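You operate a simulated robot arm through the tools that you are given. There is no shell and no other tool. Be economical: measure what you need, move in short steps, check, and stop when the job is done.

Carry out the task below with a simulated robot arm. There is one attempt and no reset: what you move stays moved.

## Task
Warm the right bowl of stew on the small hot plate.
Fine: Use the high setting till it steams, then turn the knob back to low and switch off. The bowl stays on the plate; spill nothing. Leave the other bowls where they are.

The check looks at the end state, three seconds after you hand in, the way a careful person would. Anything else that was tipped, shoved, dropped, spilled or broken makes it a failure.

## Robot
A 6-joint arm with a two-finger parallel gripper, fixed in place. Base frame: the origin is at the foot of the arm, x ahead of it, y to its left, z up; the work surface is at about z = 0.8. Units: m, degrees, N and s.
With the tool pointing down near the work surface it reaches from about 0.24 to 0.64 m from the base axis. Its first joint turns from -66.0 to 66.0 degrees. Payload 2.7 kg.
The TCP is the grasp point between the finger pads, 0.023 m short of the fingertips. In the tool frame z runs along the fingers and y along their closing line. Largest opening 0.094 m; finger width 0.038, thickness 0.01; the body of the gripper, 0.054 by 0.096 m, starts 0.039 m behind the TCP.
Orientation is that of the tool frame in the base frame, as [roll, pitch, yaw] about the fixed x, y, z axes, in that order (R = Rz(yaw) Ry(pitch) Rx(roll)). With the fingers straight down and closing along the base's y, the tool's x points along the base's -x, its y along +y and its z along -z.

## Interface
- The arm moves only by the tool move_arm. Its argument "targets" is a list of rows, each a list of 7 numbers: the shift along the tool's x, y, z in units of 100 mm (1.0 is 100 mm), then the turn, a rotation vector about the tool's x, y, z in units of 120 degrees (1.0 is 120 degrees), then the opening, from 0 (shut) to 1 (fully open). In form: [[dx, dy, dz, ax, ay, az, grip], ...]. A call has 1 to 10 rows; each row is the pose to reach, as a shift and turn from the pose commanded when the call began, along the tool's axes at that moment. A call with a number of a shift or a turn outside -1 to 1 is refused whole. Rows are played at 5 a second. More than 0.05 m and 8.6 degrees between two rows, or a gripper value outside its range, and nothing of the call is played. A pose out of reach is approached as far as the arm can. The call stops where the force on the tool passes 40 N (or 10 N more than at its start, if that is more) or the arm is blocked; 0.2 s more then pass. Each finger travels about 0.045 m/s and halts on what it meets, pressing with about 34 N; the grip force reading is that of the motor and also rises with nothing between the fingers. The clock runs only during rows and for 0.2 s after the last one: add rows that repeat a pose to give the fingers time. It gives the time, the measured TCP pose, the force on the tool (base axes), the opening and the grip force at its end, in the units of the frame above (readings bear some noise), with the torque about the TCP (base axes, N m) and any sound that the robot's microphone picked up, and new pictures: "views" is both (left out), scene, wrist or none.
- Cameras (640 x 400 px; columns grow to the right, rows downward): "scene" is fixed at [0.0801, -0.4367, 1.4072]; the picture's right is [0.72, -0.69, 0.00], its down [-0.38, -0.40, -0.83] and it looks along [0.57, 0.60, -0.55] (base axes); focal length 328 px, centre (320, 200). "wrist" rides on the gripper at [0.087, 0.016, -0.075] in the tool frame; the picture's right is [-0.18, 0.98, 0.00], its down [-0.58, -0.11, -0.81] and it looks along [-0.79, -0.15, 0.59] (tool axes); focal length 243 px, centre (320, 200). There is no depth. A picture from a camera that has moved, and an enlarged one, comes with that camera's place and axes in the base frame and with its lens.
- close_up(camera, box): a new picture of the part [left, top, right, bottom] of that camera's present view, enlarged. No time passes.
- close_job(): hands the job in; it is judged then, once.

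Go step by step. Nothing tells you positions but the pictures and the camera data: compare them with the known pose of the tool, close in by small moves and look again before you grip or let go. The budget is 120 turns and 200 pictures, counting those below and the enlarged ones. Unless the task says otherwise, let go and move clear before handing in, and close with one line.

The tools are called after ">>>" by a JSON object that holds its "method" and its "body". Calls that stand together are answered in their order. move_arm: Moves the arm, as the interface text tells. Its arguments: {"type":"object","properties":{"targets":{"type":"array","items":{"type":"array","items":{"type":"number"}}},"views":{"type":"string","enum":["both","scene","wrist","none"]}},"required":["targets"]} The other tools are called the same way: close_up (camera, box) takes an enlarged picture of a part of a camera's view; close_job () hands the job in.

At the start:

```text
time_s: 0.0
ee_pos: [0.4102, -0.1068, 1.2157]
tool_rot: [-179.8, 0.1, 180.0]
contact_force: [0.3, 1.2, -1.4]
ft_torque: [0.01, -0.01, 0.01]
width: 0.0942
grasp_force: 0.0
```

scene: 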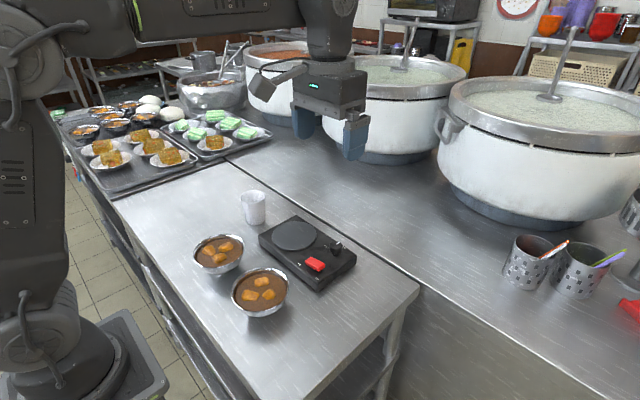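
wrist: 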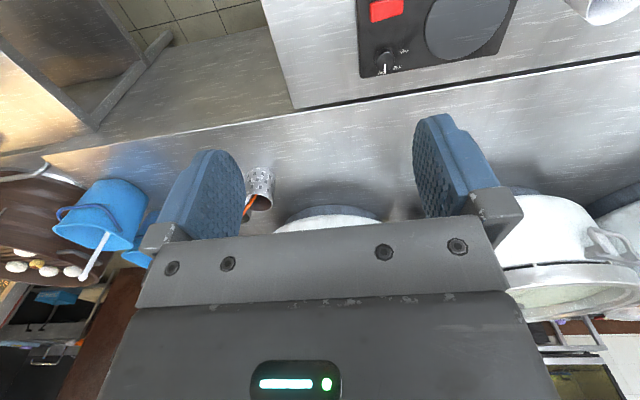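

I see two stew bowls, with the right one near (0.32, 0.00). The hot plate is near (0.50, 0.10), and its red switch and knob are at the -y end. I'll look closer before moving.

>>> {"method": "close_up", "body": {"camera": "scene", "box": [180, 180, 370, 330]}}

>>> {"method": "close_up", "body": {"camera": "wrist", "box": [340, 0, 540, 90]}}

>>> {"method": "close_up", "body": {"camera": "scene", "box": [285, 225, 365, 290]}}

```text
2.67 times, centred on (275, 255) of scene
camera zoom: at [0.0801, -0.4367, 1.4072], right [0.72, -0.69, 0.0], down [-0.38, -0.4, -0.83], along [0.57, 0.6, -0.55], focal length 875 px, centre (440, 53)
```

zoom: 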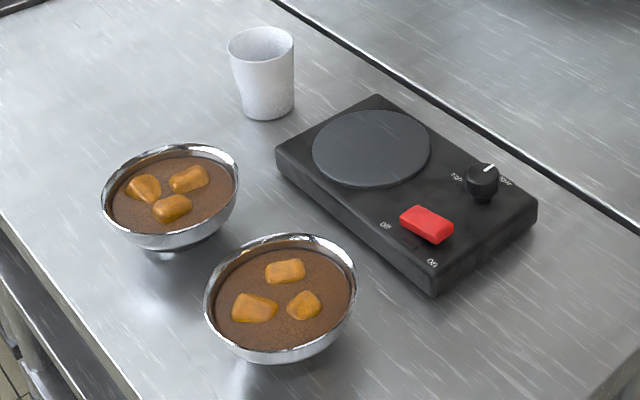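

```text
3.20 times, centred on (440, 45) of wrist
camera zoom: at [0.3213, -0.0919, 1.2906], right [0.18, 0.98, 0.0], down [0.58, -0.11, 0.81], along [0.79, -0.15, -0.59], focal length 776 px, centre (-64, 696)
```

zoom: 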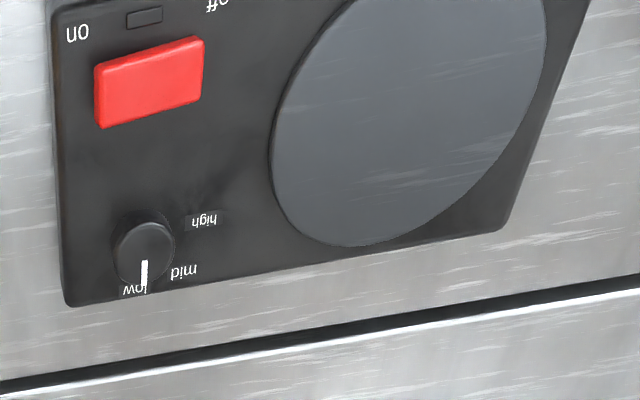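

```text
6.15 times, centred on (325, 258) of scene
camera zoom: at [0.0801, -0.4367, 1.4072], right [0.72, -0.69, 0.0], down [-0.38, -0.4, -0.83], along [0.57, 0.6, -0.55], focal length 2019 px, centre (289, -154)
```

zoom: 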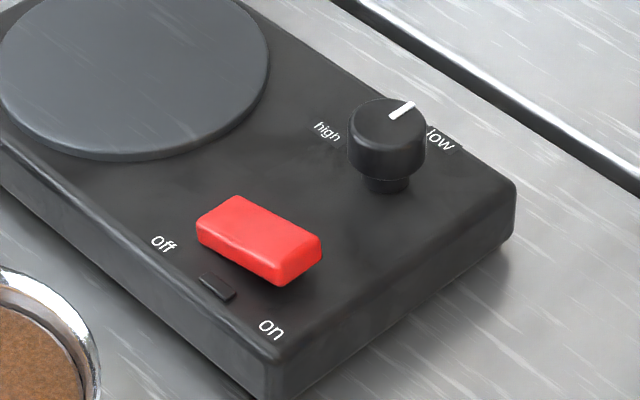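

The knob points to "low" (+x), with "mid" and then "high" towards +y. The switch runs between off (+y) and on (-y). I'll move closer for better views.

>>> {"method": "move_arm", "body": {"targets": [[0.1, 0.25, 0.33, 0, 0, 0, 1], [0.2, 0.5, 0.66, 0, 0, 0, 1], [0.3, 0.75, 1.0, 0, 0, 0, 1]], "views": "none"}}

>>> {"method": "move_arm", "body": {"targets": [[0, 0, 0.4, 0, 0, 0, 1], [0, 0, 0.8, 0, 0, 0, 1], [0, 0, 1.0, 0, 0, 0, 1]], "views": "wrist"}}

```text
time_s: 0.8
ee_pos: [0.3793, -0.0327, 1.1145]
tool_rot: [-179.9, 0.1, -180.0]
contact_force: [-0.1, 0.8, -0.3]
ft_torque: [-0.01, 0.01, 0.01]
width: 0.0939
grasp_force: 0.0
```

```text
time_s: 1.6
ee_pos: [0.3786, -0.0328, 1.016]
tool_rot: [-179.9, 0.2, 180.0]
contact_force: [0.1, 0.2, 0.2]
ft_torque: [-0.02, -0.01, 0.01]
width: 0.0941
grasp_force: 0.0
camera wrist: at [0.2897, -0.0172, 1.0917], right [0.18, 0.98, 0.0], down [0.58, -0.11, 0.81], along [0.79, -0.15, -0.59], focal length 243 px, centre (320, 200)
```

wrist: 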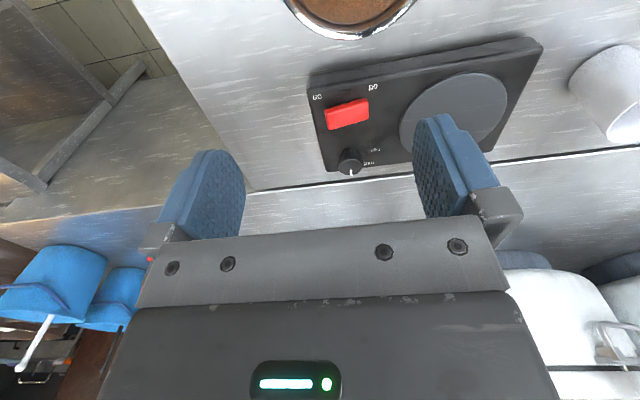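

>>> {"method": "close_up", "body": {"camera": "wrist", "box": [290, 60, 450, 190]}}

```text
3.08 times, centred on (370, 125) of wrist
camera zoom: at [0.2897, -0.0172, 1.0917], right [0.18, 0.98, 0.0], down [0.58, -0.11, 0.81], along [0.79, -0.15, -0.59], focal length 746 px, centre (166, 431)
```

zoom: 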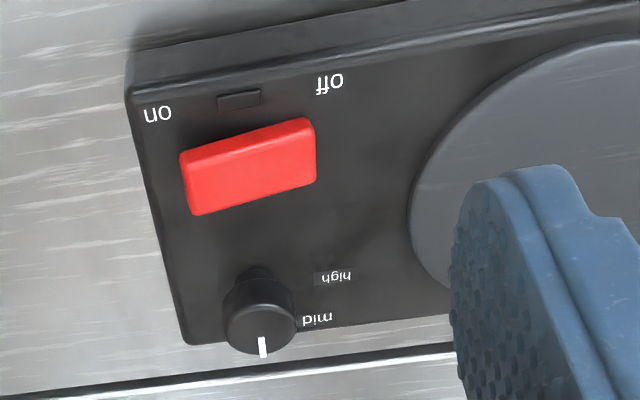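

The switch looks like a rocker with the off end pressed and the on end raised. The knob is near (0.53, -0.02, 0.85). Next I'll get a close side view of the right bowl.

>>> {"method": "move_arm", "body": {"targets": [[0.25, -0.24, 0.25, 0, 0, 0, 1], [0.5, -0.48, 0.5, 0, 0, 0, 1], [0.75, -0.72, 0.75, 0, 0, 0, 1], [1.0, -0.97, 1.0, 0, 0, 0, 1]], "views": "both"}}

```text
time_s: 2.6
ee_pos: [0.2781, -0.1318, 0.9152]
tool_rot: [-179.9, 0.2, -180.0]
contact_force: [0.2, 0.3, -0.3]
ft_torque: [0.01, 0.0, 0.03]
width: 0.0939
grasp_force: 0.0
camera wrist: at [0.1904, -0.1155, 0.9898], right [0.18, 0.98, 0.0], down [0.58, -0.11, 0.81], along [0.79, -0.15, -0.59], focal length 243 px, centre (320, 200)
```

scene: 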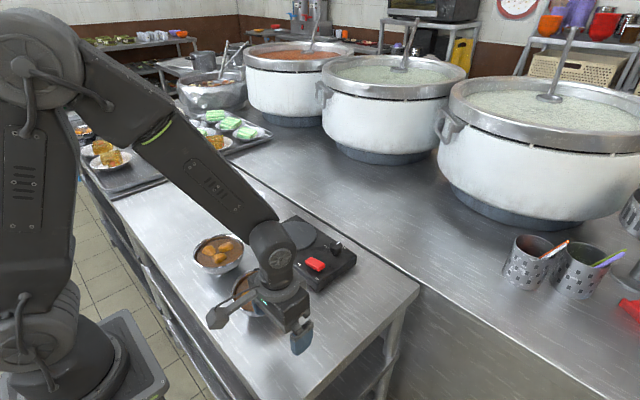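
wrist: 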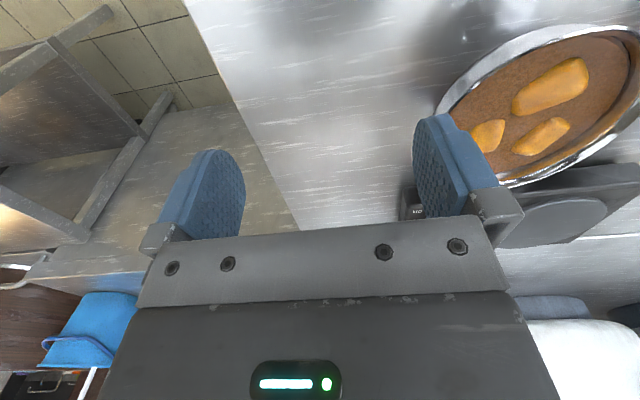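

>>> {"method": "close_up", "body": {"camera": "wrist", "box": [420, 10, 640, 200]}}

```text
2.11 times, centred on (530, 105) of wrist
camera zoom: at [0.1904, -0.1155, 0.9898], right [0.18, 0.98, 0.0], down [0.58, -0.11, 0.81], along [0.79, -0.15, -0.59], focal length 511 px, centre (-122, 400)
```

zoom: 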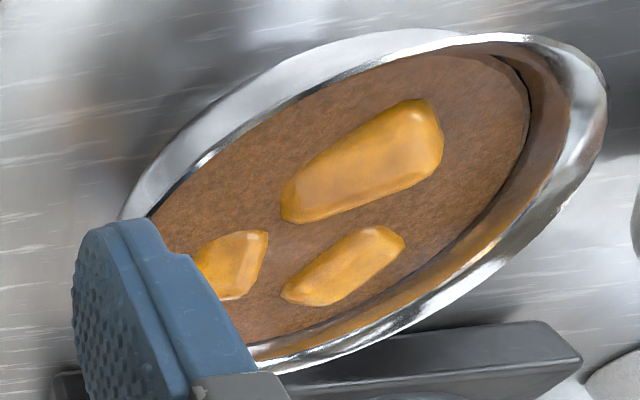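

The stew sits about 1–1.5 cm below the rim, and the rim is about 0.126 m across at z≈0.84. That's too wide to span, so I'll pinch the -y wall with the tool tilted to match it. I'm going to the pre-grasp pose.

>>> {"method": "move_arm", "body": {"targets": [[-0.16, 0.19, 0.06, -0.056, 0, 0, 0.55], [-0.32, 0.39, 0.13, -0.112, 0, 0, 0.55], [-0.47, 0.58, 0.19, -0.167, 0, 0, 0.55], [-0.47, 0.58, 0.19, -0.167, 0, 0, 0.55]], "views": "both"}}

>>> {"method": "close_up", "body": {"camera": "scene", "box": [190, 220, 340, 330]}}

```text
time_s: 3.6
ee_pos: [0.3278, -0.0715, 0.8967]
tool_rot: [159.9, 0.2, 180.0]
contact_force: [0.2, 0.0, 0.3]
ft_torque: [-0.04, -0.01, 0.03]
width: 0.0518
grasp_force: 0.2
camera wrist: at [0.2392, -0.083, 0.9731], right [0.18, 0.92, 0.34], down [0.58, -0.38, 0.72], along [0.79, 0.06, -0.6], focal length 243 px, centre (320, 200)
```

scene: 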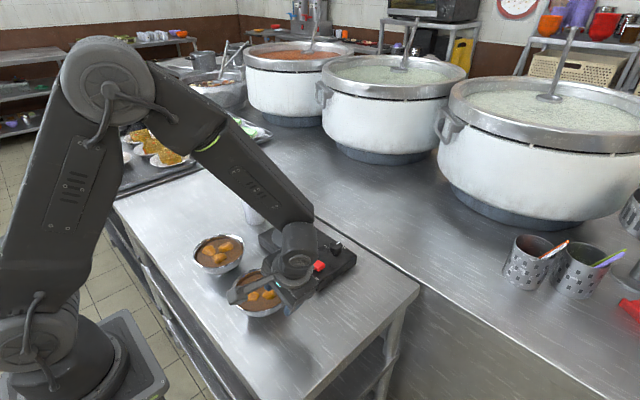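
wrist: 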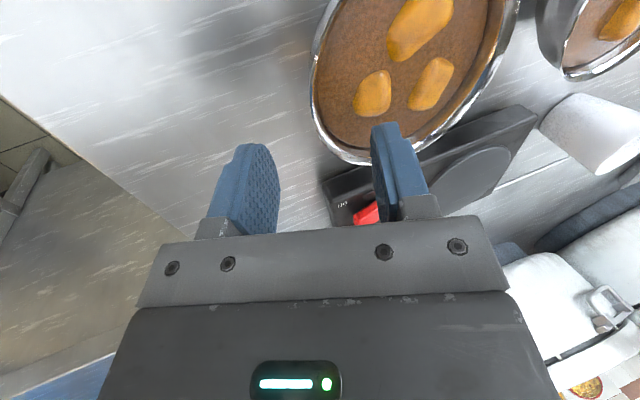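

```text
3.64 times, centred on (265, 275) of scene
camera zoom: at [0.0801, -0.4367, 1.4072], right [0.72, -0.69, 0.0], down [-0.38, -0.4, -0.83], along [0.57, 0.6, -0.55], focal length 1193 px, centre (520, -73)
```

zoom: 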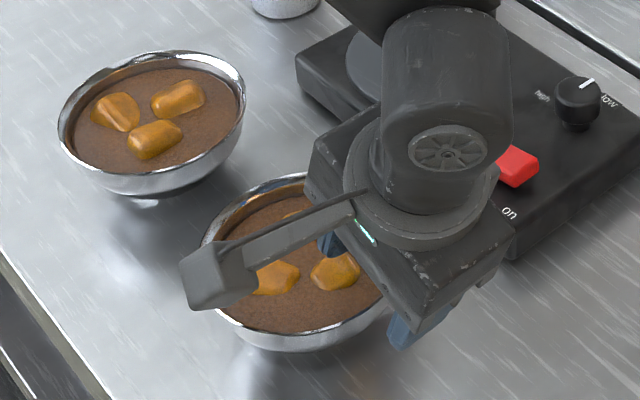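

By triangulation the rim is at z≈0.853, centred at (0.319, 0.001), with a radius of about 0.065. I'll centre on the wall and go partway down before checking again.

>>> {"method": "move_arm", "body": {"targets": [[0.09, -0.07, 0.0, 0, 0, 0, 0.55], [0.09, -0.07, 0.22, 0, 0, 0, 0.55]], "views": "wrist"}}

>>> {"method": "close_up", "body": {"camera": "wrist", "box": [200, 0, 520, 240]}}

>>> {"method": "close_up", "body": {"camera": "scene", "box": [210, 230, 340, 330]}}

```text
time_s: 4.2
ee_pos: [0.317, -0.0722, 0.8743]
tool_rot: [160.0, 0.1, -179.9]
contact_force: [0.4, 0.1, -0.3]
ft_torque: [-0.01, 0.01, 0.02]
width: 0.052
grasp_force: 0.0
camera wrist: at [0.2298, -0.0823, 0.9494], right [0.18, 0.92, 0.34], down [0.58, -0.38, 0.72], along [0.79, 0.06, -0.6], focal length 243 px, centre (320, 200)
```

wrist: 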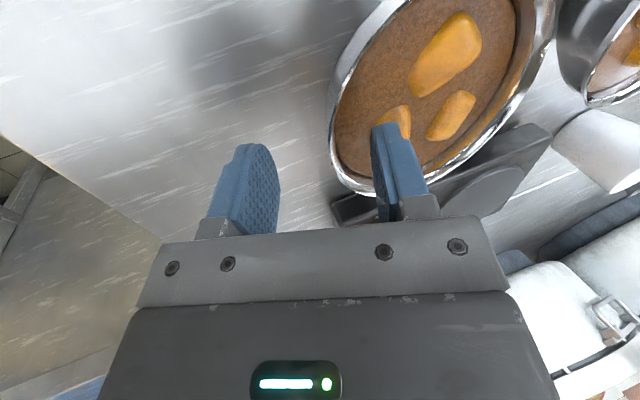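

```text
1.67 times, centred on (360, 120) of wrist
camera zoom: at [0.2298, -0.0823, 0.9494], right [0.18, 0.92, 0.34], down [0.58, -0.38, 0.72], along [0.79, 0.06, -0.6], focal length 404 px, centre (253, 333)
```

zoom: 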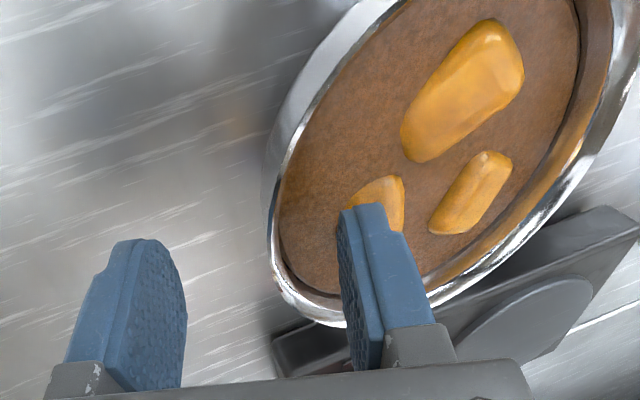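

```text
4.00 times, centred on (275, 280) of scene
camera zoom: at [0.0801, -0.4367, 1.4072], right [0.72, -0.69, 0.0], down [-0.38, -0.4, -0.83], along [0.57, 0.6, -0.55], focal length 1312 px, centre (500, -120)
```

zoom: 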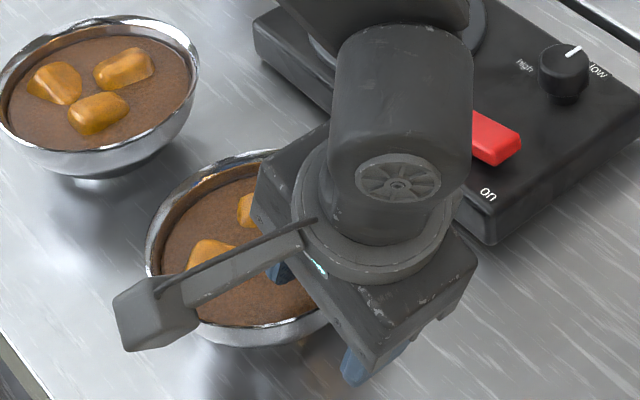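

The rim lies between the fingers, slightly nearer the inner one. I'll go down 2 cm more along the tool axis with a small shift towards the wall.

>>> {"method": "move_arm", "body": {"targets": [[0, 0.03, 0.1, 0, 0, 0, 0.55], [0, 0.03, 0.2, 0, 0, 0, 0.55]], "views": "wrist"}}

>>> {"method": "close_up", "body": {"camera": "wrist", "box": [200, 0, 520, 240]}}

>>> {"method": "close_up", "body": {"camera": "scene", "box": [210, 230, 340, 330]}}

```text
time_s: 4.8
ee_pos: [0.3174, -0.0621, 0.8549]
tool_rot: [160.0, 0.0, 180.0]
contact_force: [1.0, -0.8, 0.1]
ft_torque: [0.02, -0.01, 0.02]
width: 0.0517
grasp_force: 0.1
camera wrist: at [0.2301, -0.0725, 0.9309], right [0.18, 0.92, 0.34], down [0.58, -0.38, 0.72], along [0.79, 0.06, -0.6], focal length 243 px, centre (320, 200)
```

wrist: 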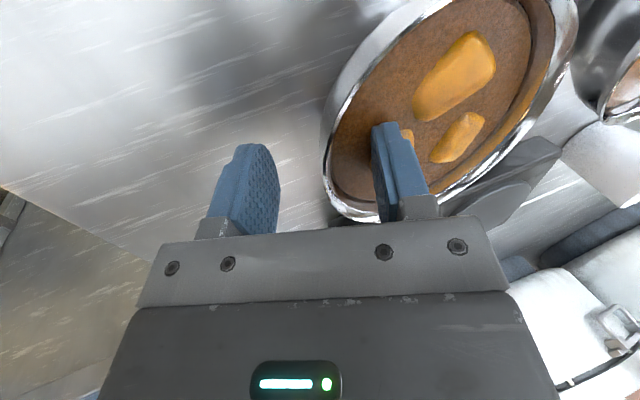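

```text
1.67 times, centred on (360, 120) of wrist
camera zoom: at [0.2301, -0.0725, 0.9309], right [0.18, 0.92, 0.34], down [0.58, -0.38, 0.72], along [0.79, 0.06, -0.6], focal length 404 px, centre (253, 333)
```

zoom: 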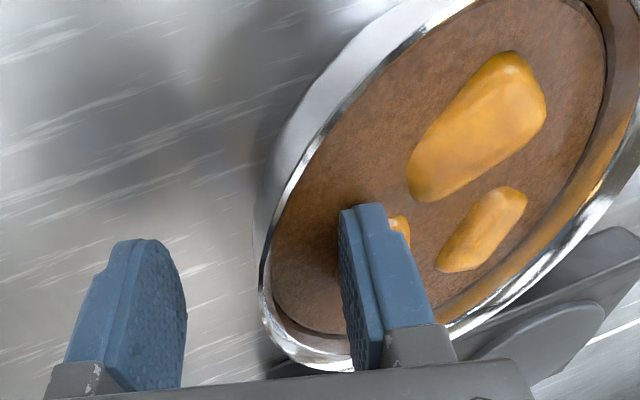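

```text
4.00 times, centred on (275, 280) of scene
camera zoom: at [0.0801, -0.4367, 1.4072], right [0.72, -0.69, 0.0], down [-0.38, -0.4, -0.83], along [0.57, 0.6, -0.55], focal length 1312 px, centre (500, -120)
```

zoom: 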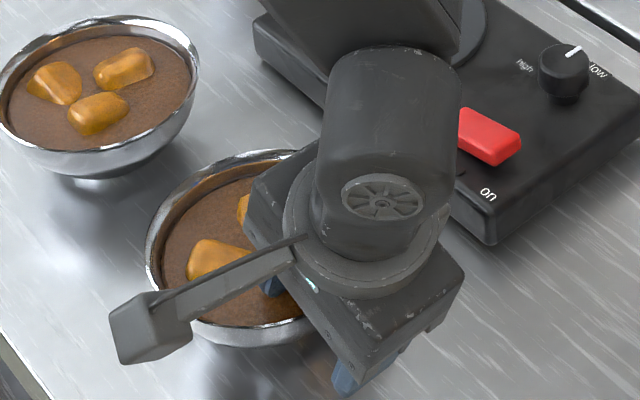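

The wall is centred between the fingers. I'll go 1.2 cm deeper and check before closing.

>>> {"method": "move_arm", "body": {"targets": [[0, 0, 0.06, 0, 0, 0, 0.55], [0, 0, 0.12, 0, 0, 0, 0.55]], "views": "none"}}

>>> {"method": "close_up", "body": {"camera": "wrist", "box": [200, 0, 520, 240]}}

```text
time_s: 5.4
ee_pos: [0.3169, -0.0562, 0.8441]
tool_rot: [160.0, 0.1, 179.9]
contact_force: [0.2, 0.5, 0.0]
ft_torque: [0.02, 0.0, 0.0]
width: 0.0515
grasp_force: 0.1
```

```text
1.67 times, centred on (360, 120) of wrist
camera zoom: at [0.2307, -0.0673, 0.9201], right [0.18, 0.92, 0.34], down [0.58, -0.38, 0.72], along [0.79, 0.06, -0.6], focal length 404 px, centre (253, 333)
```

zoom: 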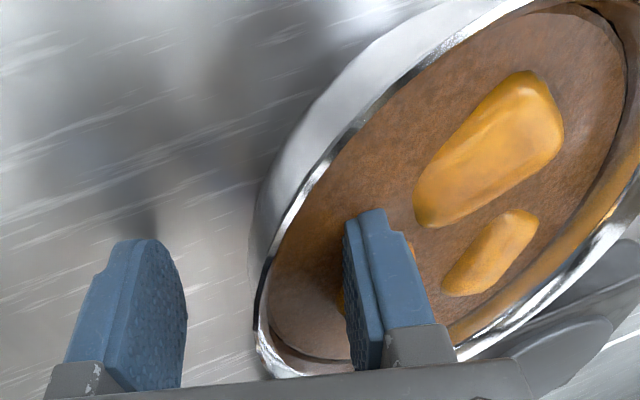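

The inner tip is just dipping into the stew with no resistance, and the pads overlap the wall by about 2 cm. I'm closing now.

>>> {"method": "move_arm", "body": {"targets": [[0, 0, 0, 0, 0, 0, 0.4], [0, 0, 0, 0, 0, 0, 0.2], [0, 0, 0, 0, 0, 0, 0.0], [0, 0, 0, 0, 0, 0, 0.0], [0, 0, 0, 0, 0, 0, 0.0]], "views": "scene"}}

>>> {"method": "close_up", "body": {"camera": "wrist", "box": [200, 0, 520, 240]}}

```text
time_s: 6.6
ee_pos: [0.318, -0.0565, 0.8445]
tool_rot: [159.9, 0.1, 179.9]
contact_force: [0.8, 3.6, 17.4]
ft_torque: [1.61, 0.05, -0.01]
width: 0.0136
grasp_force: 34.4
```

scene: 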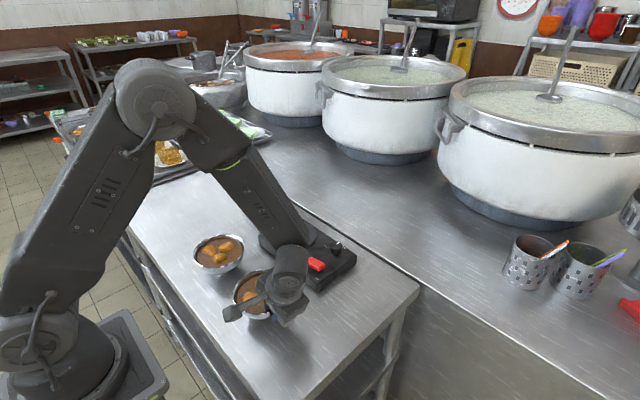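

```text
1.67 times, centred on (360, 120) of wrist
camera zoom: at [0.2307, -0.067, 0.9207], right [0.18, 0.92, 0.34], down [0.58, -0.38, 0.72], along [0.79, 0.06, -0.6], focal length 404 px, centre (253, 333)
```

zoom: 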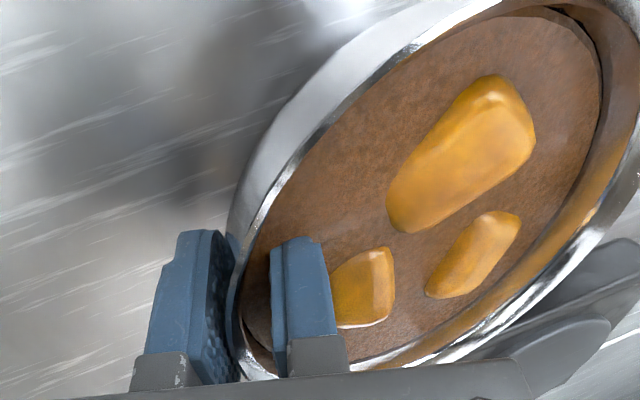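

The grip holds, but the 1.6 N·m torque shows the wall leans more than the pads do. I'll tilt the tool further in place to line up with the wall and relieve it.

>>> {"method": "move_arm", "body": {"targets": [[0, 0, 0, -0.02, 0, 0, 0.0], [0, 0, 0, -0.04, 0, 0, 0.0]], "views": "none"}}

>>> {"method": "move_arm", "body": {"targets": [[0, 0, 0, -0.02, 0, 0, 0.0], [0, 0, 0, -0.04, 0, 0, 0.0]], "views": "none"}}

```text
time_s: 7.2
ee_pos: [0.319, -0.0565, 0.844]
tool_rot: [155.2, 0.0, -180.0]
contact_force: [1.9, 4.4, 12.5]
ft_torque: [1.27, -0.07, -0.17]
width: 0.01
grasp_force: 33.6
```

```text
time_s: 7.8
ee_pos: [0.3176, -0.0583, 0.8435]
tool_rot: [150.5, 0.1, 180.0]
contact_force: [0.1, -0.5, 0.3]
ft_torque: [-0.16, 0.01, 0.01]
width: 0.0083
grasp_force: 33.7
```

The forces are now near zero and the width is at its smallest, so the pads lie flat on the wall. I'll check the picture and do a small test lift.

>>> {"method": "close_up", "body": {"camera": "scene", "box": [190, 220, 340, 330]}}

>>> {"method": "move_arm", "body": {"targets": [[0, -0.0245, -0.0435, 0, 0, 0, 0.0], [0, -0.0492, -0.087, 0, 0, 0, 0.0], [0, -0.0492, -0.087, 0, 0, 0, 0.0]], "views": "wrist"}}

>>> {"method": "close_up", "body": {"camera": "scene", "box": [190, 220, 340, 330]}}

```text
3.64 times, centred on (265, 275) of scene
camera zoom: at [0.0801, -0.4367, 1.4072], right [0.72, -0.69, 0.0], down [-0.38, -0.4, -0.83], along [0.57, 0.6, -0.55], focal length 1193 px, centre (520, -73)
```

zoom: 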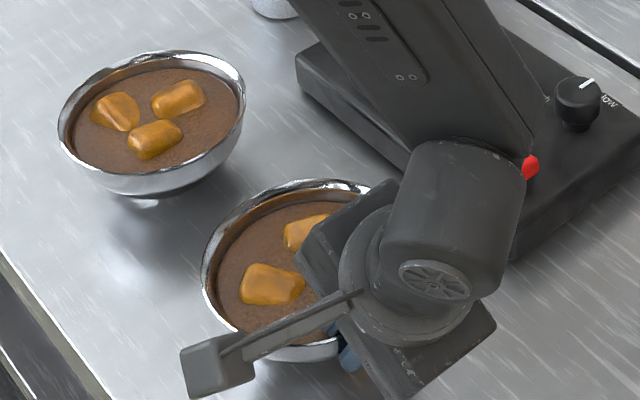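

```text
time_s: 8.6
ee_pos: [0.3177, -0.0667, 0.8508]
tool_rot: [150.3, 0.1, 179.9]
contact_force: [-0.2, -0.2, -3.9]
ft_torque: [-0.18, 0.0, -0.02]
width: 0.0082
grasp_force: 34.4
camera wrist: at [0.2304, -0.0898, 0.9232], right [0.18, 0.85, 0.49], down [0.58, -0.49, 0.65], along [0.79, 0.16, -0.59], focal length 243 px, centre (320, 200)
```

wrist: 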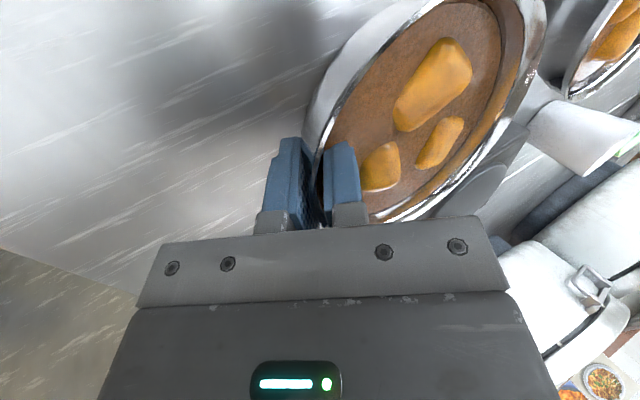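

```text
3.64 times, centred on (265, 275) of scene
camera zoom: at [0.0802, -0.4367, 1.4072], right [0.72, -0.69, 0.0], down [-0.38, -0.4, -0.83], along [0.57, 0.6, -0.55], focal length 1193 px, centre (520, -73)
```

zoom: 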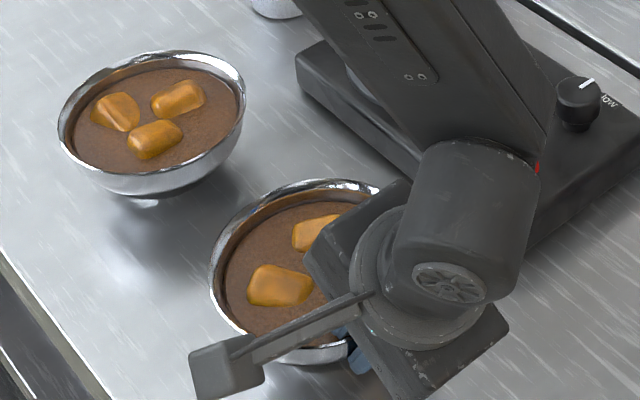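

I got the y sign wrong, so the bowl moved 9 mm sideways as it rose, but it is held and level at about 0.4 kg. I'll now lift it straight up.

>>> {"method": "move_arm", "body": {"targets": [[0, 0.05, -0.087, 0, 0, 0, 0.0], [0, 0.125, -0.218, 0, 0, 0, 0.0], [0, 0.2, -0.347, 0, 0, 0, 0.0], [0, 0.275, -0.477, 0, 0, 0, 0.0], [0, 0.325, -0.564, 0, 0, 0, 0.0], [0, 0.35, -0.607, 0, 0, 0, 0.0], [0, 0.35, -0.607, 0, 0, 0, 0.0]], "views": "both"}}

>>> {"method": "close_up", "body": {"camera": "scene", "box": [190, 180, 380, 320]}}

```text
time_s: 10.2
ee_pos: [0.3165, -0.066, 0.9191]
tool_rot: [150.3, 0.1, 180.0]
contact_force: [-0.4, -0.1, -3.4]
ft_torque: [-0.16, 0.02, -0.01]
width: 0.0081
grasp_force: 33.9
camera wrist: at [0.2292, -0.089, 0.9926], right [0.18, 0.85, 0.49], down [0.58, -0.49, 0.65], along [0.79, 0.16, -0.59], focal length 243 px, centre (320, 200)
```

scene: 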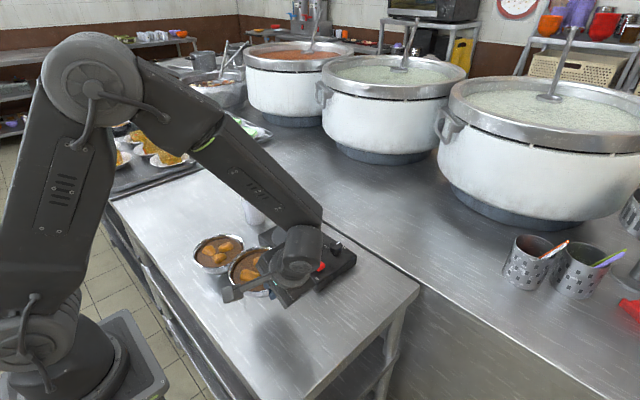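
wrist: 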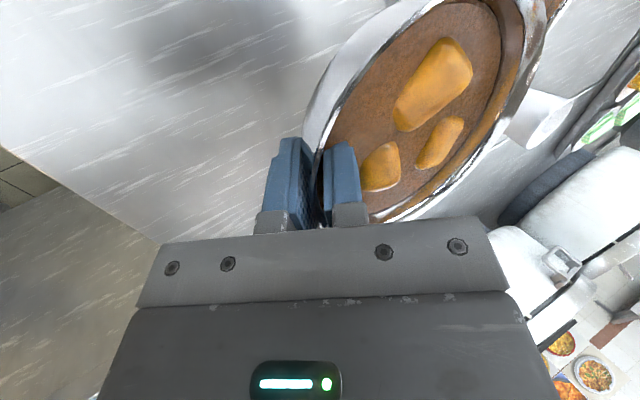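

```text
2.86 times, centred on (285, 250) of scene
camera zoom: at [0.0802, -0.4367, 1.4072], right [0.72, -0.69, 0.0], down [-0.38, -0.4, -0.83], along [0.57, 0.6, -0.55], focal length 937 px, centre (420, 57)
```

zoom: 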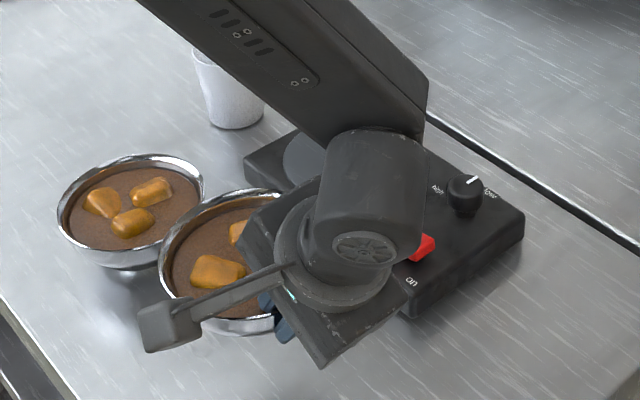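

The bowl is steady with no tilt in the grip. I'll carry it gently to above the hot disc near (0.497, 0.104) in two legs.

>>> {"method": "move_arm", "body": {"targets": [[-0.05, 0.026, 0.015, 0, 0, 0, 0.0], [-0.15, 0.077, 0.044, 0, 0, 0, 0.0], [-0.3, 0.155, 0.089, 0, 0, 0, 0.0], [-0.45, 0.232, 0.133, 0, 0, 0, 0.0], [-0.6, 0.309, 0.177, 0, 0, 0, 0.0], [-0.75, 0.387, 0.222, 0, 0, 0, 0.0], [-0.85, 0.438, 0.251, 0, 0, 0, 0.0], [-0.9, 0.464, 0.266, 0, 0, 0, 0.0]], "views": "none"}}

>>> {"method": "move_arm", "body": {"targets": [[-0.05, 0.026, 0.015, 0, 0, 0, 0.0], [-0.15, 0.077, 0.044, 0, 0, 0, 0.0], [-0.3, 0.155, 0.089, 0, 0, 0, 0.0], [-0.45, 0.232, 0.133, 0, 0, 0, 0.0], [-0.6, 0.309, 0.177, 0, 0, 0, 0.0], [-0.75, 0.387, 0.222, 0, 0, 0, 0.0], [-0.85, 0.438, 0.251, 0, 0, 0, 0.0], [-0.9, 0.464, 0.266, 0, 0, 0, 0.0], [-0.9, 0.464, 0.266, 0, 0, 0, 0.0]], "views": "both"}}

>>> {"method": "close_up", "body": {"camera": "scene", "box": [210, 150, 400, 300]}}

```text
time_s: 12.0
ee_pos: [0.4074, -0.0122, 0.9189]
tool_rot: [150.4, 0.1, 180.0]
contact_force: [-0.4, -1.1, -2.1]
ft_torque: [-0.17, 0.05, 0.0]
width: 0.0083
grasp_force: 33.9
```

```text
time_s: 14.0
ee_pos: [0.4984, 0.0413, 0.9209]
tool_rot: [150.4, 0.1, -180.0]
contact_force: [-0.6, 0.4, -3.9]
ft_torque: [-0.16, 0.0, 0.01]
width: 0.008
grasp_force: 34.6
camera wrist: at [0.4101, 0.0175, 0.9935], right [0.18, 0.85, 0.49], down [0.58, -0.49, 0.65], along [0.79, 0.16, -0.59], focal length 243 px, centre (320, 200)
```

scene: 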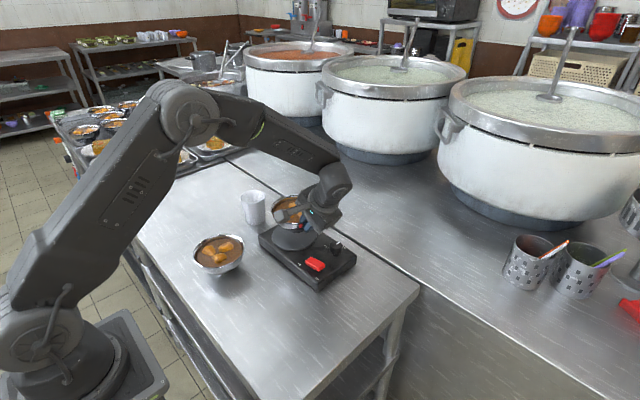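
wrist: 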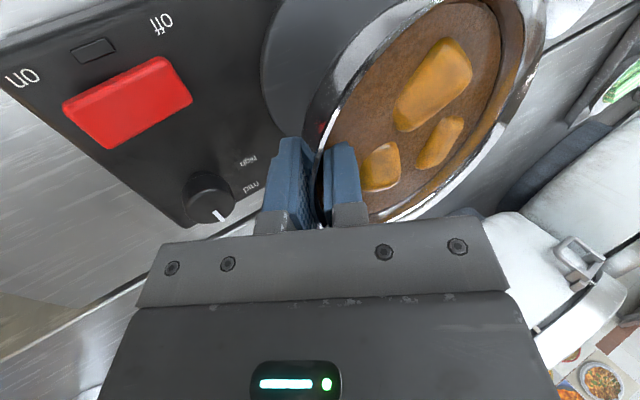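

```text
2.67 times, centred on (305, 225) of scene
camera zoom: at [0.0802, -0.4366, 1.4072], right [0.72, -0.69, 0.0], down [-0.38, -0.4, -0.83], along [0.57, 0.6, -0.55], focal length 875 px, centre (360, 133)
```

zoom: 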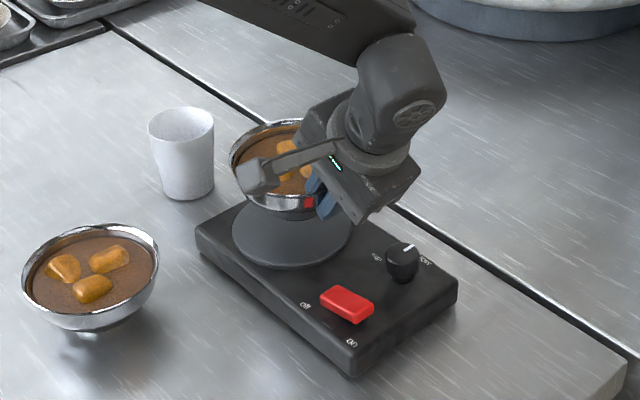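

The bowl's centre is about (0.503, 0.103) and the disc's about (0.496, 0.106). I'll correct slightly and lower most of the way.

>>> {"method": "move_arm", "body": {"targets": [[0.02, -0.02, 0.07, 0, 0, 0, 0.0], [0.06, -0.074, 0.16, 0, 0, 0, 0.0], [0.06, -0.12, 0.25, 0, 0, 0, 0.0], [0.06, -0.149, 0.318, 0, 0, 0, 0.0], [0.06, -0.149, 0.318, 0, 0, 0, 0.0]], "views": "none"}}

>>> {"method": "close_up", "body": {"camera": "scene", "box": [250, 160, 370, 270]}}

```text
time_s: 15.2
ee_pos: [0.4917, 0.0446, 0.8853]
tool_rot: [150.3, 0.1, 180.0]
contact_force: [-4.8, -2.6, 9.4]
ft_torque: [0.06, 0.26, 0.12]
width: 0.0083
grasp_force: 33.9
```

```text
3.64 times, centred on (310, 215) of scene
camera zoom: at [0.0799, -0.4367, 1.4072], right [0.72, -0.69, 0.0], down [-0.38, -0.4, -0.83], along [0.57, 0.6, -0.55], focal length 1193 px, centre (356, 146)
```

zoom: 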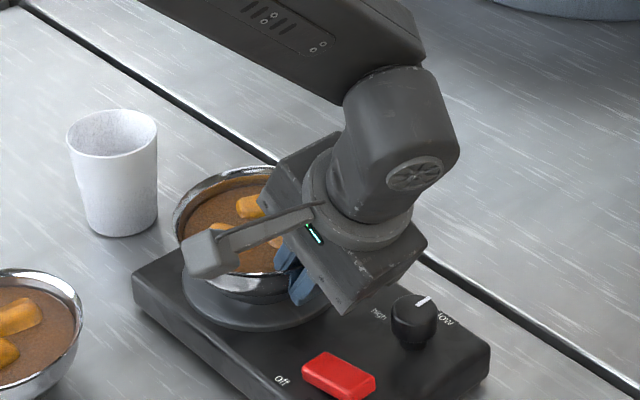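

The bowl has touched the disc (about 13 N upward). I'll ease up about 1 mm and look at the force.

>>> {"method": "move_arm", "body": {"targets": [[0, 0.006, -0.01, 0, 0, 0, 0.0], [0, 0.006, -0.01, 0, 0, 0, 0.0]], "views": "wrist"}}

```text
time_s: 15.8
ee_pos: [0.4922, 0.0434, 0.8858]
tool_rot: [150.3, 0.1, 180.0]
contact_force: [-2.1, -0.4, 4.9]
ft_torque: [0.06, 0.1, 0.06]
width: 0.0082
grasp_force: 34.8
camera wrist: at [0.4044, 0.0207, 0.9586], right [0.18, 0.85, 0.49], down [0.58, -0.49, 0.65], along [0.79, 0.16, -0.59], focal length 243 px, centre (320, 200)
```

wrist: 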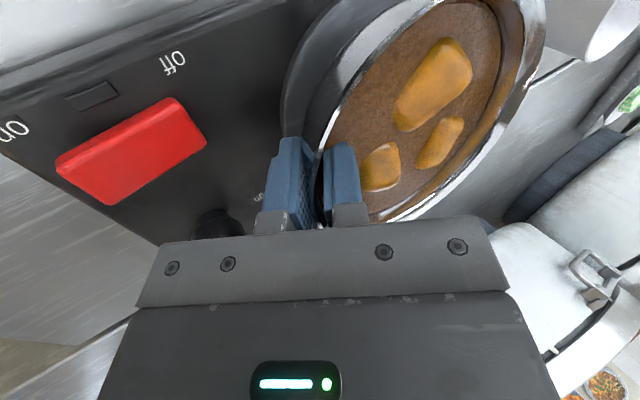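

The bowl rests on the disc with only a light load. I'll open the gripper slightly.

>>> {"method": "move_arm", "body": {"targets": [[0, 0.003, -0.005, 0, 0, 0, 0.1], [0, 0.003, -0.005, 0, 0, 0, 0.16], [0, 0.003, -0.005, 0, 0, 0, 0.22], [0, 0.003, -0.005, 0, 0, 0, 0.28], [0, 0.003, -0.005, 0, 0, 0, 0.3]], "views": "wrist"}}

>>> {"method": "close_up", "body": {"camera": "scene", "box": [250, 160, 370, 270]}}

```text
time_s: 17.0
ee_pos: [0.4927, 0.0439, 0.8863]
tool_rot: [150.4, 0.1, -180.0]
contact_force: [-0.7, 0.4, 0.5]
ft_torque: [0.04, 0.0, 0.0]
width: 0.0283
grasp_force: 0.0
camera wrist: at [0.4045, 0.0209, 0.9589], right [0.18, 0.85, 0.49], down [0.58, -0.49, 0.65], along [0.79, 0.16, -0.59], focal length 243 px, centre (320, 200)
```

wrist: 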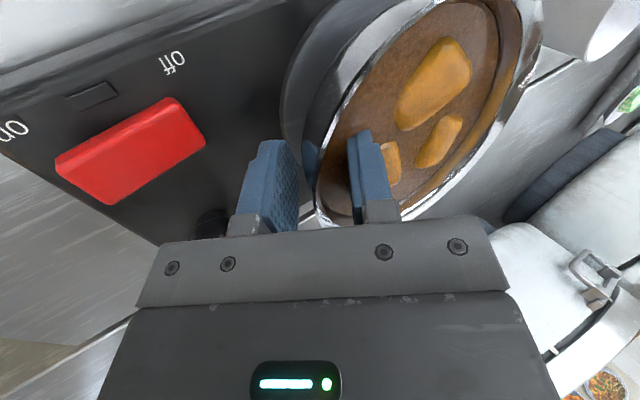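

```text
3.64 times, centred on (310, 215) of scene
camera zoom: at [0.0801, -0.4367, 1.4072], right [0.72, -0.69, 0.0], down [-0.38, -0.4, -0.83], along [0.57, 0.6, -0.55], focal length 1193 px, centre (356, 146)
```

zoom: 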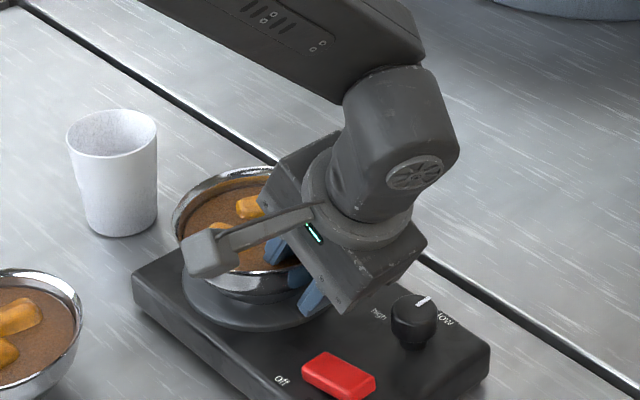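

The bowl is released and sitting flat. I'll back out along the tool axis and bring the tool back to vertical.

>>> {"method": "move_arm", "body": {"targets": [[0, 0, -0.2, 0, 0, 0, 0.3], [0, 0, -0.5, 0, 0, 0, 0.3], [0, 0, -0.9, 0, 0, 0, 0.3]], "views": "none"}}

>>> {"method": "move_arm", "body": {"targets": [[0, 0, 0, 0.065, 0, 0, 0.2], [0, 0, 0, 0.13, 0, 0, 0.1], [0, 0, 0, 0.195, 0, 0, 0.0], [0, 0, 0, 0.247, 0, 0, 0.0]], "views": "both"}}

>>> {"method": "close_up", "body": {"camera": "wrist", "box": [140, 0, 400, 180]}}

>>> {"method": "close_up", "body": {"camera": "scene", "box": [250, 170, 370, 300]}}

```text
time_s: 17.8
ee_pos: [0.4908, -0.001, 0.9634]
tool_rot: [150.4, 0.2, 180.0]
contact_force: [0.4, 0.5, 0.7]
ft_torque: [0.01, 0.02, 0.01]
width: 0.0281
grasp_force: 0.1
```

```text
time_s: 18.8
ee_pos: [0.4919, -0.0014, 0.9645]
tool_rot: [-179.8, 0.2, 180.0]
contact_force: [0.5, 0.9, 0.2]
ft_torque: [0.0, -0.03, 0.02]
width: 0.0
grasp_force: 33.7
camera wrist: at [0.404, 0.0154, 1.0393], right [0.18, 0.98, 0.0], down [0.58, -0.11, 0.81], along [0.79, -0.15, -0.59], focal length 243 px, centre (320, 200)
```

scene: 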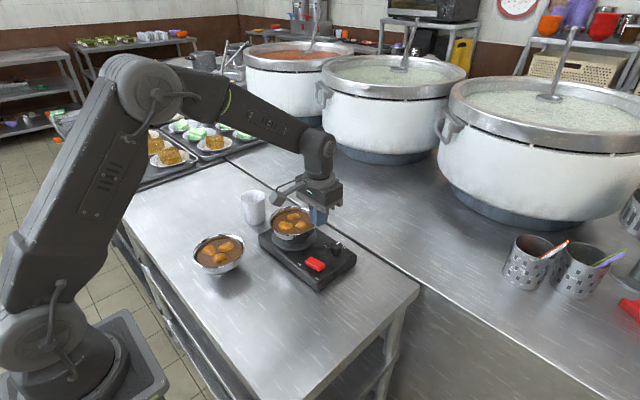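
wrist: 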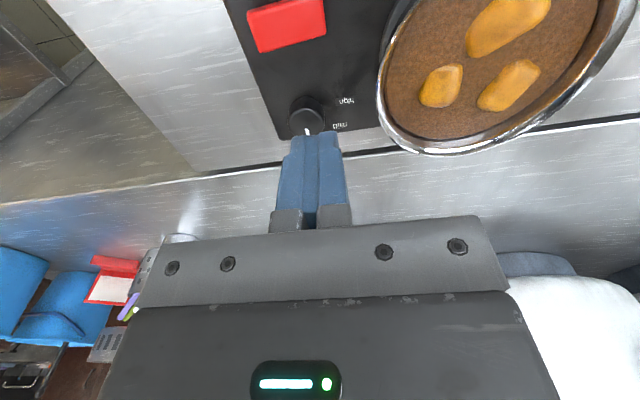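

```text
2.22 times, centred on (270, 90) of wrist
camera zoom: at [0.404, 0.0154, 1.0393], right [0.18, 0.98, 0.0], down [0.58, -0.11, 0.81], along [0.79, -0.15, -0.59], focal length 539 px, centre (431, 444)
```

zoom: 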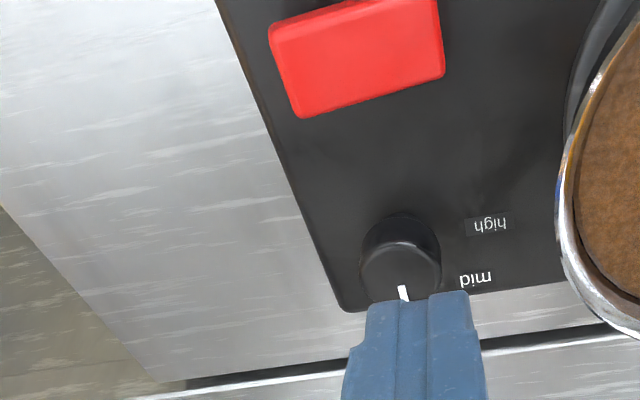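

```text
3.08 times, centred on (310, 235) of scene
camera zoom: at [0.0801, -0.4367, 1.4072], right [0.72, -0.69, 0.0], down [-0.38, -0.4, -0.83], along [0.57, 0.6, -0.55], focal length 1009 px, centre (351, 92)
```

zoom: 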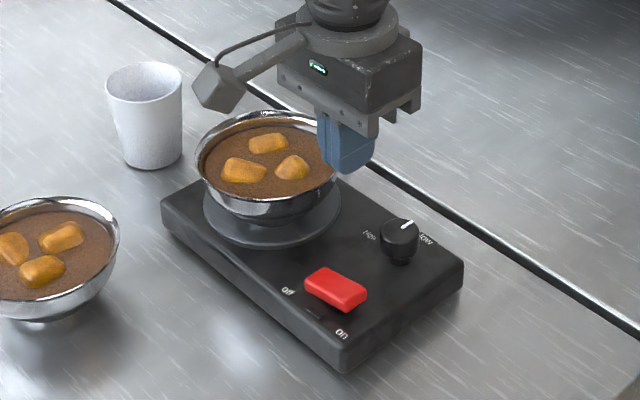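

The bowl sits well on the disc and nothing has spilled. The switch's centre is about (0.460, -0.016), with the on end towards -y. I'll bring the closed fingers above the on end.

>>> {"method": "move_arm", "body": {"targets": [[0.17, -0.15, 0.2, 0, 0, 0, 0.0], [0.33, -0.31, 0.4, 0, 0, 0, 0.0], [0.33, -0.31, 0.65, 0, 0, 0, 0.0]], "views": "wrist"}}

>>> {"method": "close_up", "body": {"camera": "scene", "box": [270, 200, 370, 300]}}

```text
time_s: 19.6
ee_pos: [0.4573, -0.0307, 0.8993]
tool_rot: [-179.9, 0.1, -180.0]
contact_force: [-0.3, 0.5, 0.5]
ft_torque: [0.03, -0.01, -0.01]
width: 0.0
grasp_force: 34.2
camera wrist: at [0.3698, -0.0142, 0.9738], right [0.18, 0.98, 0.0], down [0.58, -0.11, 0.81], along [0.79, -0.15, -0.59], focal length 243 px, centre (320, 200)
```

wrist: 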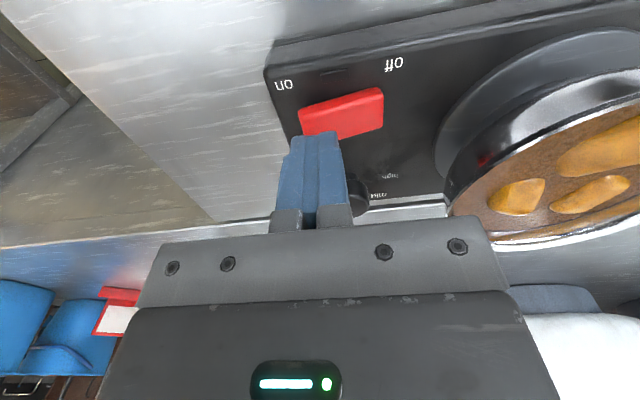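

```text
4.00 times, centred on (320, 250) of scene
camera zoom: at [0.0801, -0.4367, 1.4072], right [0.72, -0.69, 0.0], down [-0.38, -0.4, -0.83], along [0.57, 0.6, -0.55], focal length 1312 px, centre (320, 0)
```

zoom: 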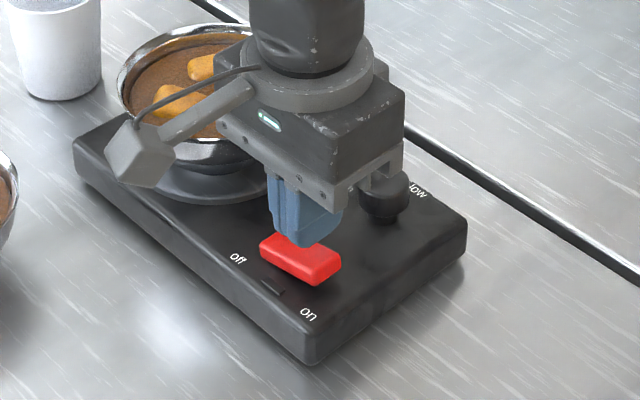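

The tips are over the on end. I'll press down slowly.

>>> {"method": "move_arm", "body": {"targets": [[0, 0, 0.12, 0, 0, 0, 0.0], [0, 0, 0.18, 0, 0, 0, 0.0], [0, 0, 0.22, 0, 0, 0, 0.0], [0, 0, 0.26, 0, 0, 0, 0.0]], "views": "none"}}

>>> {"method": "close_up", "body": {"camera": "scene", "box": [270, 200, 370, 300]}}

```text
time_s: 20.6
ee_pos: [0.4592, -0.0334, 0.8751]
tool_rot: [-179.9, 0.1, 179.9]
contact_force: [-1.7, -5.5, 7.1]
ft_torque: [-0.09, 0.06, 0.08]
width: 0.0002
grasp_force: 34.3
```

```text
4.00 times, centred on (320, 250) of scene
camera zoom: at [0.08, -0.4368, 1.4072], right [0.72, -0.69, 0.0], down [-0.38, -0.4, -0.83], along [0.57, 0.6, -0.55], focal length 1312 px, centre (320, 0)
```

zoom: 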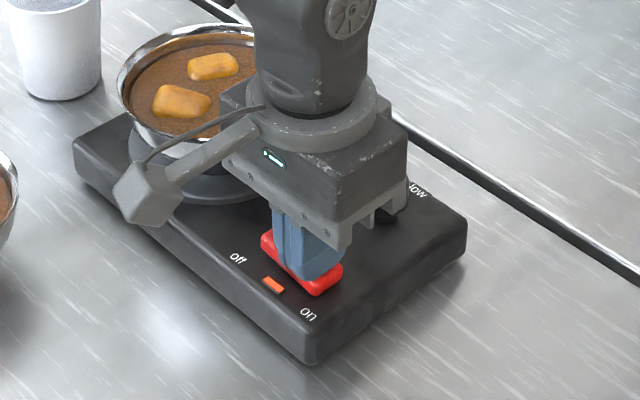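

The indicator lit orange, so the plate is on. I'll lift off and go above the knob with the gripper part open.

>>> {"method": "move_arm", "body": {"targets": [[0, 0, -0.3, 0, 0, 0, 0.0], [-0.2, 0.03, -0.55, 0, 0, 0, 0.2], [-0.55, 0.09, -0.55, 0, 0, 0, 0.5], [-0.72, 0.12, -0.5, 0, 0, 0, 0.5], [-0.72, 0.12, -0.45, 0, 0, 0, 0.5]], "views": "wrist"}}

>>> {"method": "close_up", "body": {"camera": "wrist", "box": [200, 40, 440, 220]}}

>>> {"method": "close_up", "body": {"camera": "scene", "box": [270, 200, 370, 300]}}

```text
time_s: 21.8
ee_pos: [0.5308, -0.0188, 0.9179]
tool_rot: [-179.8, 0.1, -180.0]
contact_force: [-0.1, -0.2, 0.6]
ft_torque: [-0.03, -0.02, -0.02]
width: 0.0469
grasp_force: 0.0
camera wrist: at [0.4437, -0.0023, 0.9938], right [0.18, 0.98, 0.0], down [0.58, -0.11, 0.81], along [0.79, -0.15, -0.59], focal length 243 px, centre (320, 200)
```

wrist: 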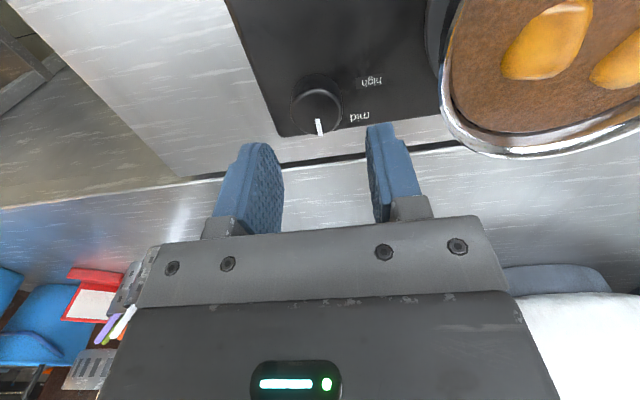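

```text
2.22 times, centred on (320, 130) of wrist
camera zoom: at [0.4437, -0.0023, 0.9938], right [0.18, 0.98, 0.0], down [0.58, -0.11, 0.81], along [0.79, -0.15, -0.59], focal length 539 px, centre (320, 356)
```

zoom: 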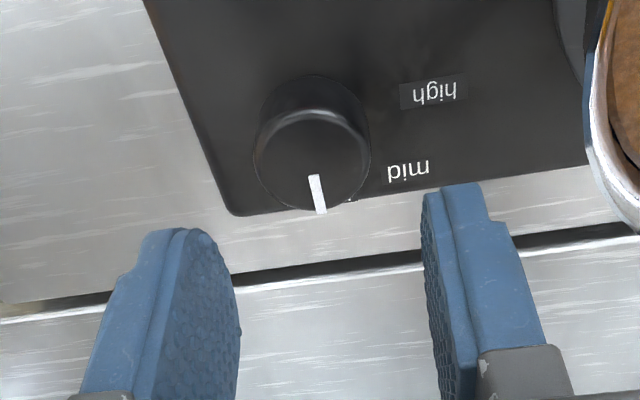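

```text
4.00 times, centred on (320, 250) of scene
camera zoom: at [0.0801, -0.4367, 1.4072], right [0.72, -0.69, 0.0], down [-0.38, -0.4, -0.83], along [0.57, 0.6, -0.55], focal length 1312 px, centre (320, 0)
```

zoom: 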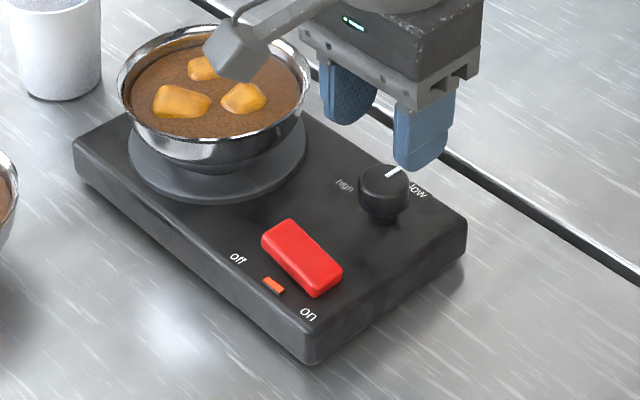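

The gripper is centred over the knob, which is about 33 mm wide. I'll lower so the tips are beside it and check.

>>> {"method": "move_arm", "body": {"targets": [[0, 0, 0.25, 0, 0, 0, 0.55], [0, 0, 0.4, 0, 0, 0, 0.55], [0, 0, 0.48, 0, 0, 0, 0.55]], "views": "none"}}

>>> {"method": "close_up", "body": {"camera": "wrist", "box": [200, 40, 440, 220]}}

>>> {"method": "close_up", "body": {"camera": "scene", "box": [270, 200, 370, 300]}}

```text
time_s: 22.6
ee_pos: [0.5297, -0.0176, 0.8696]
tool_rot: [-179.8, 0.1, -180.0]
contact_force: [0.2, -0.1, -0.4]
ft_torque: [-0.01, -0.02, 0.02]
width: 0.0519
grasp_force: 0.0
```

```text
2.22 times, centred on (320, 130) of wrist
camera zoom: at [0.4422, -0.0028, 0.945], right [0.18, 0.98, 0.0], down [0.58, -0.11, 0.81], along [0.79, -0.15, -0.59], focal length 539 px, centre (320, 356)
```

zoom: 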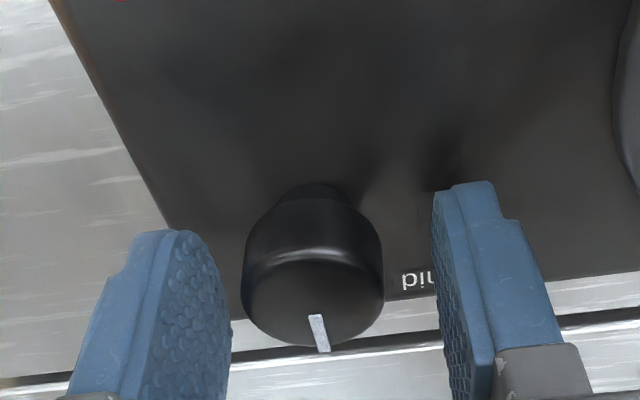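

```text
4.00 times, centred on (320, 250) of scene
camera zoom: at [0.0801, -0.4367, 1.4072], right [0.72, -0.69, 0.0], down [-0.38, -0.4, -0.83], along [0.57, 0.6, -0.55], focal length 1312 px, centre (320, 0)
```

zoom: 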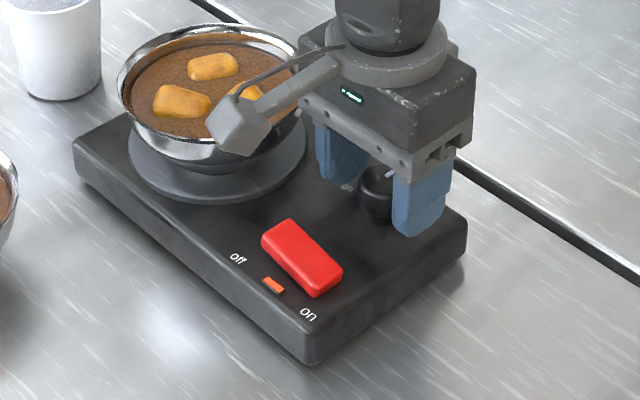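

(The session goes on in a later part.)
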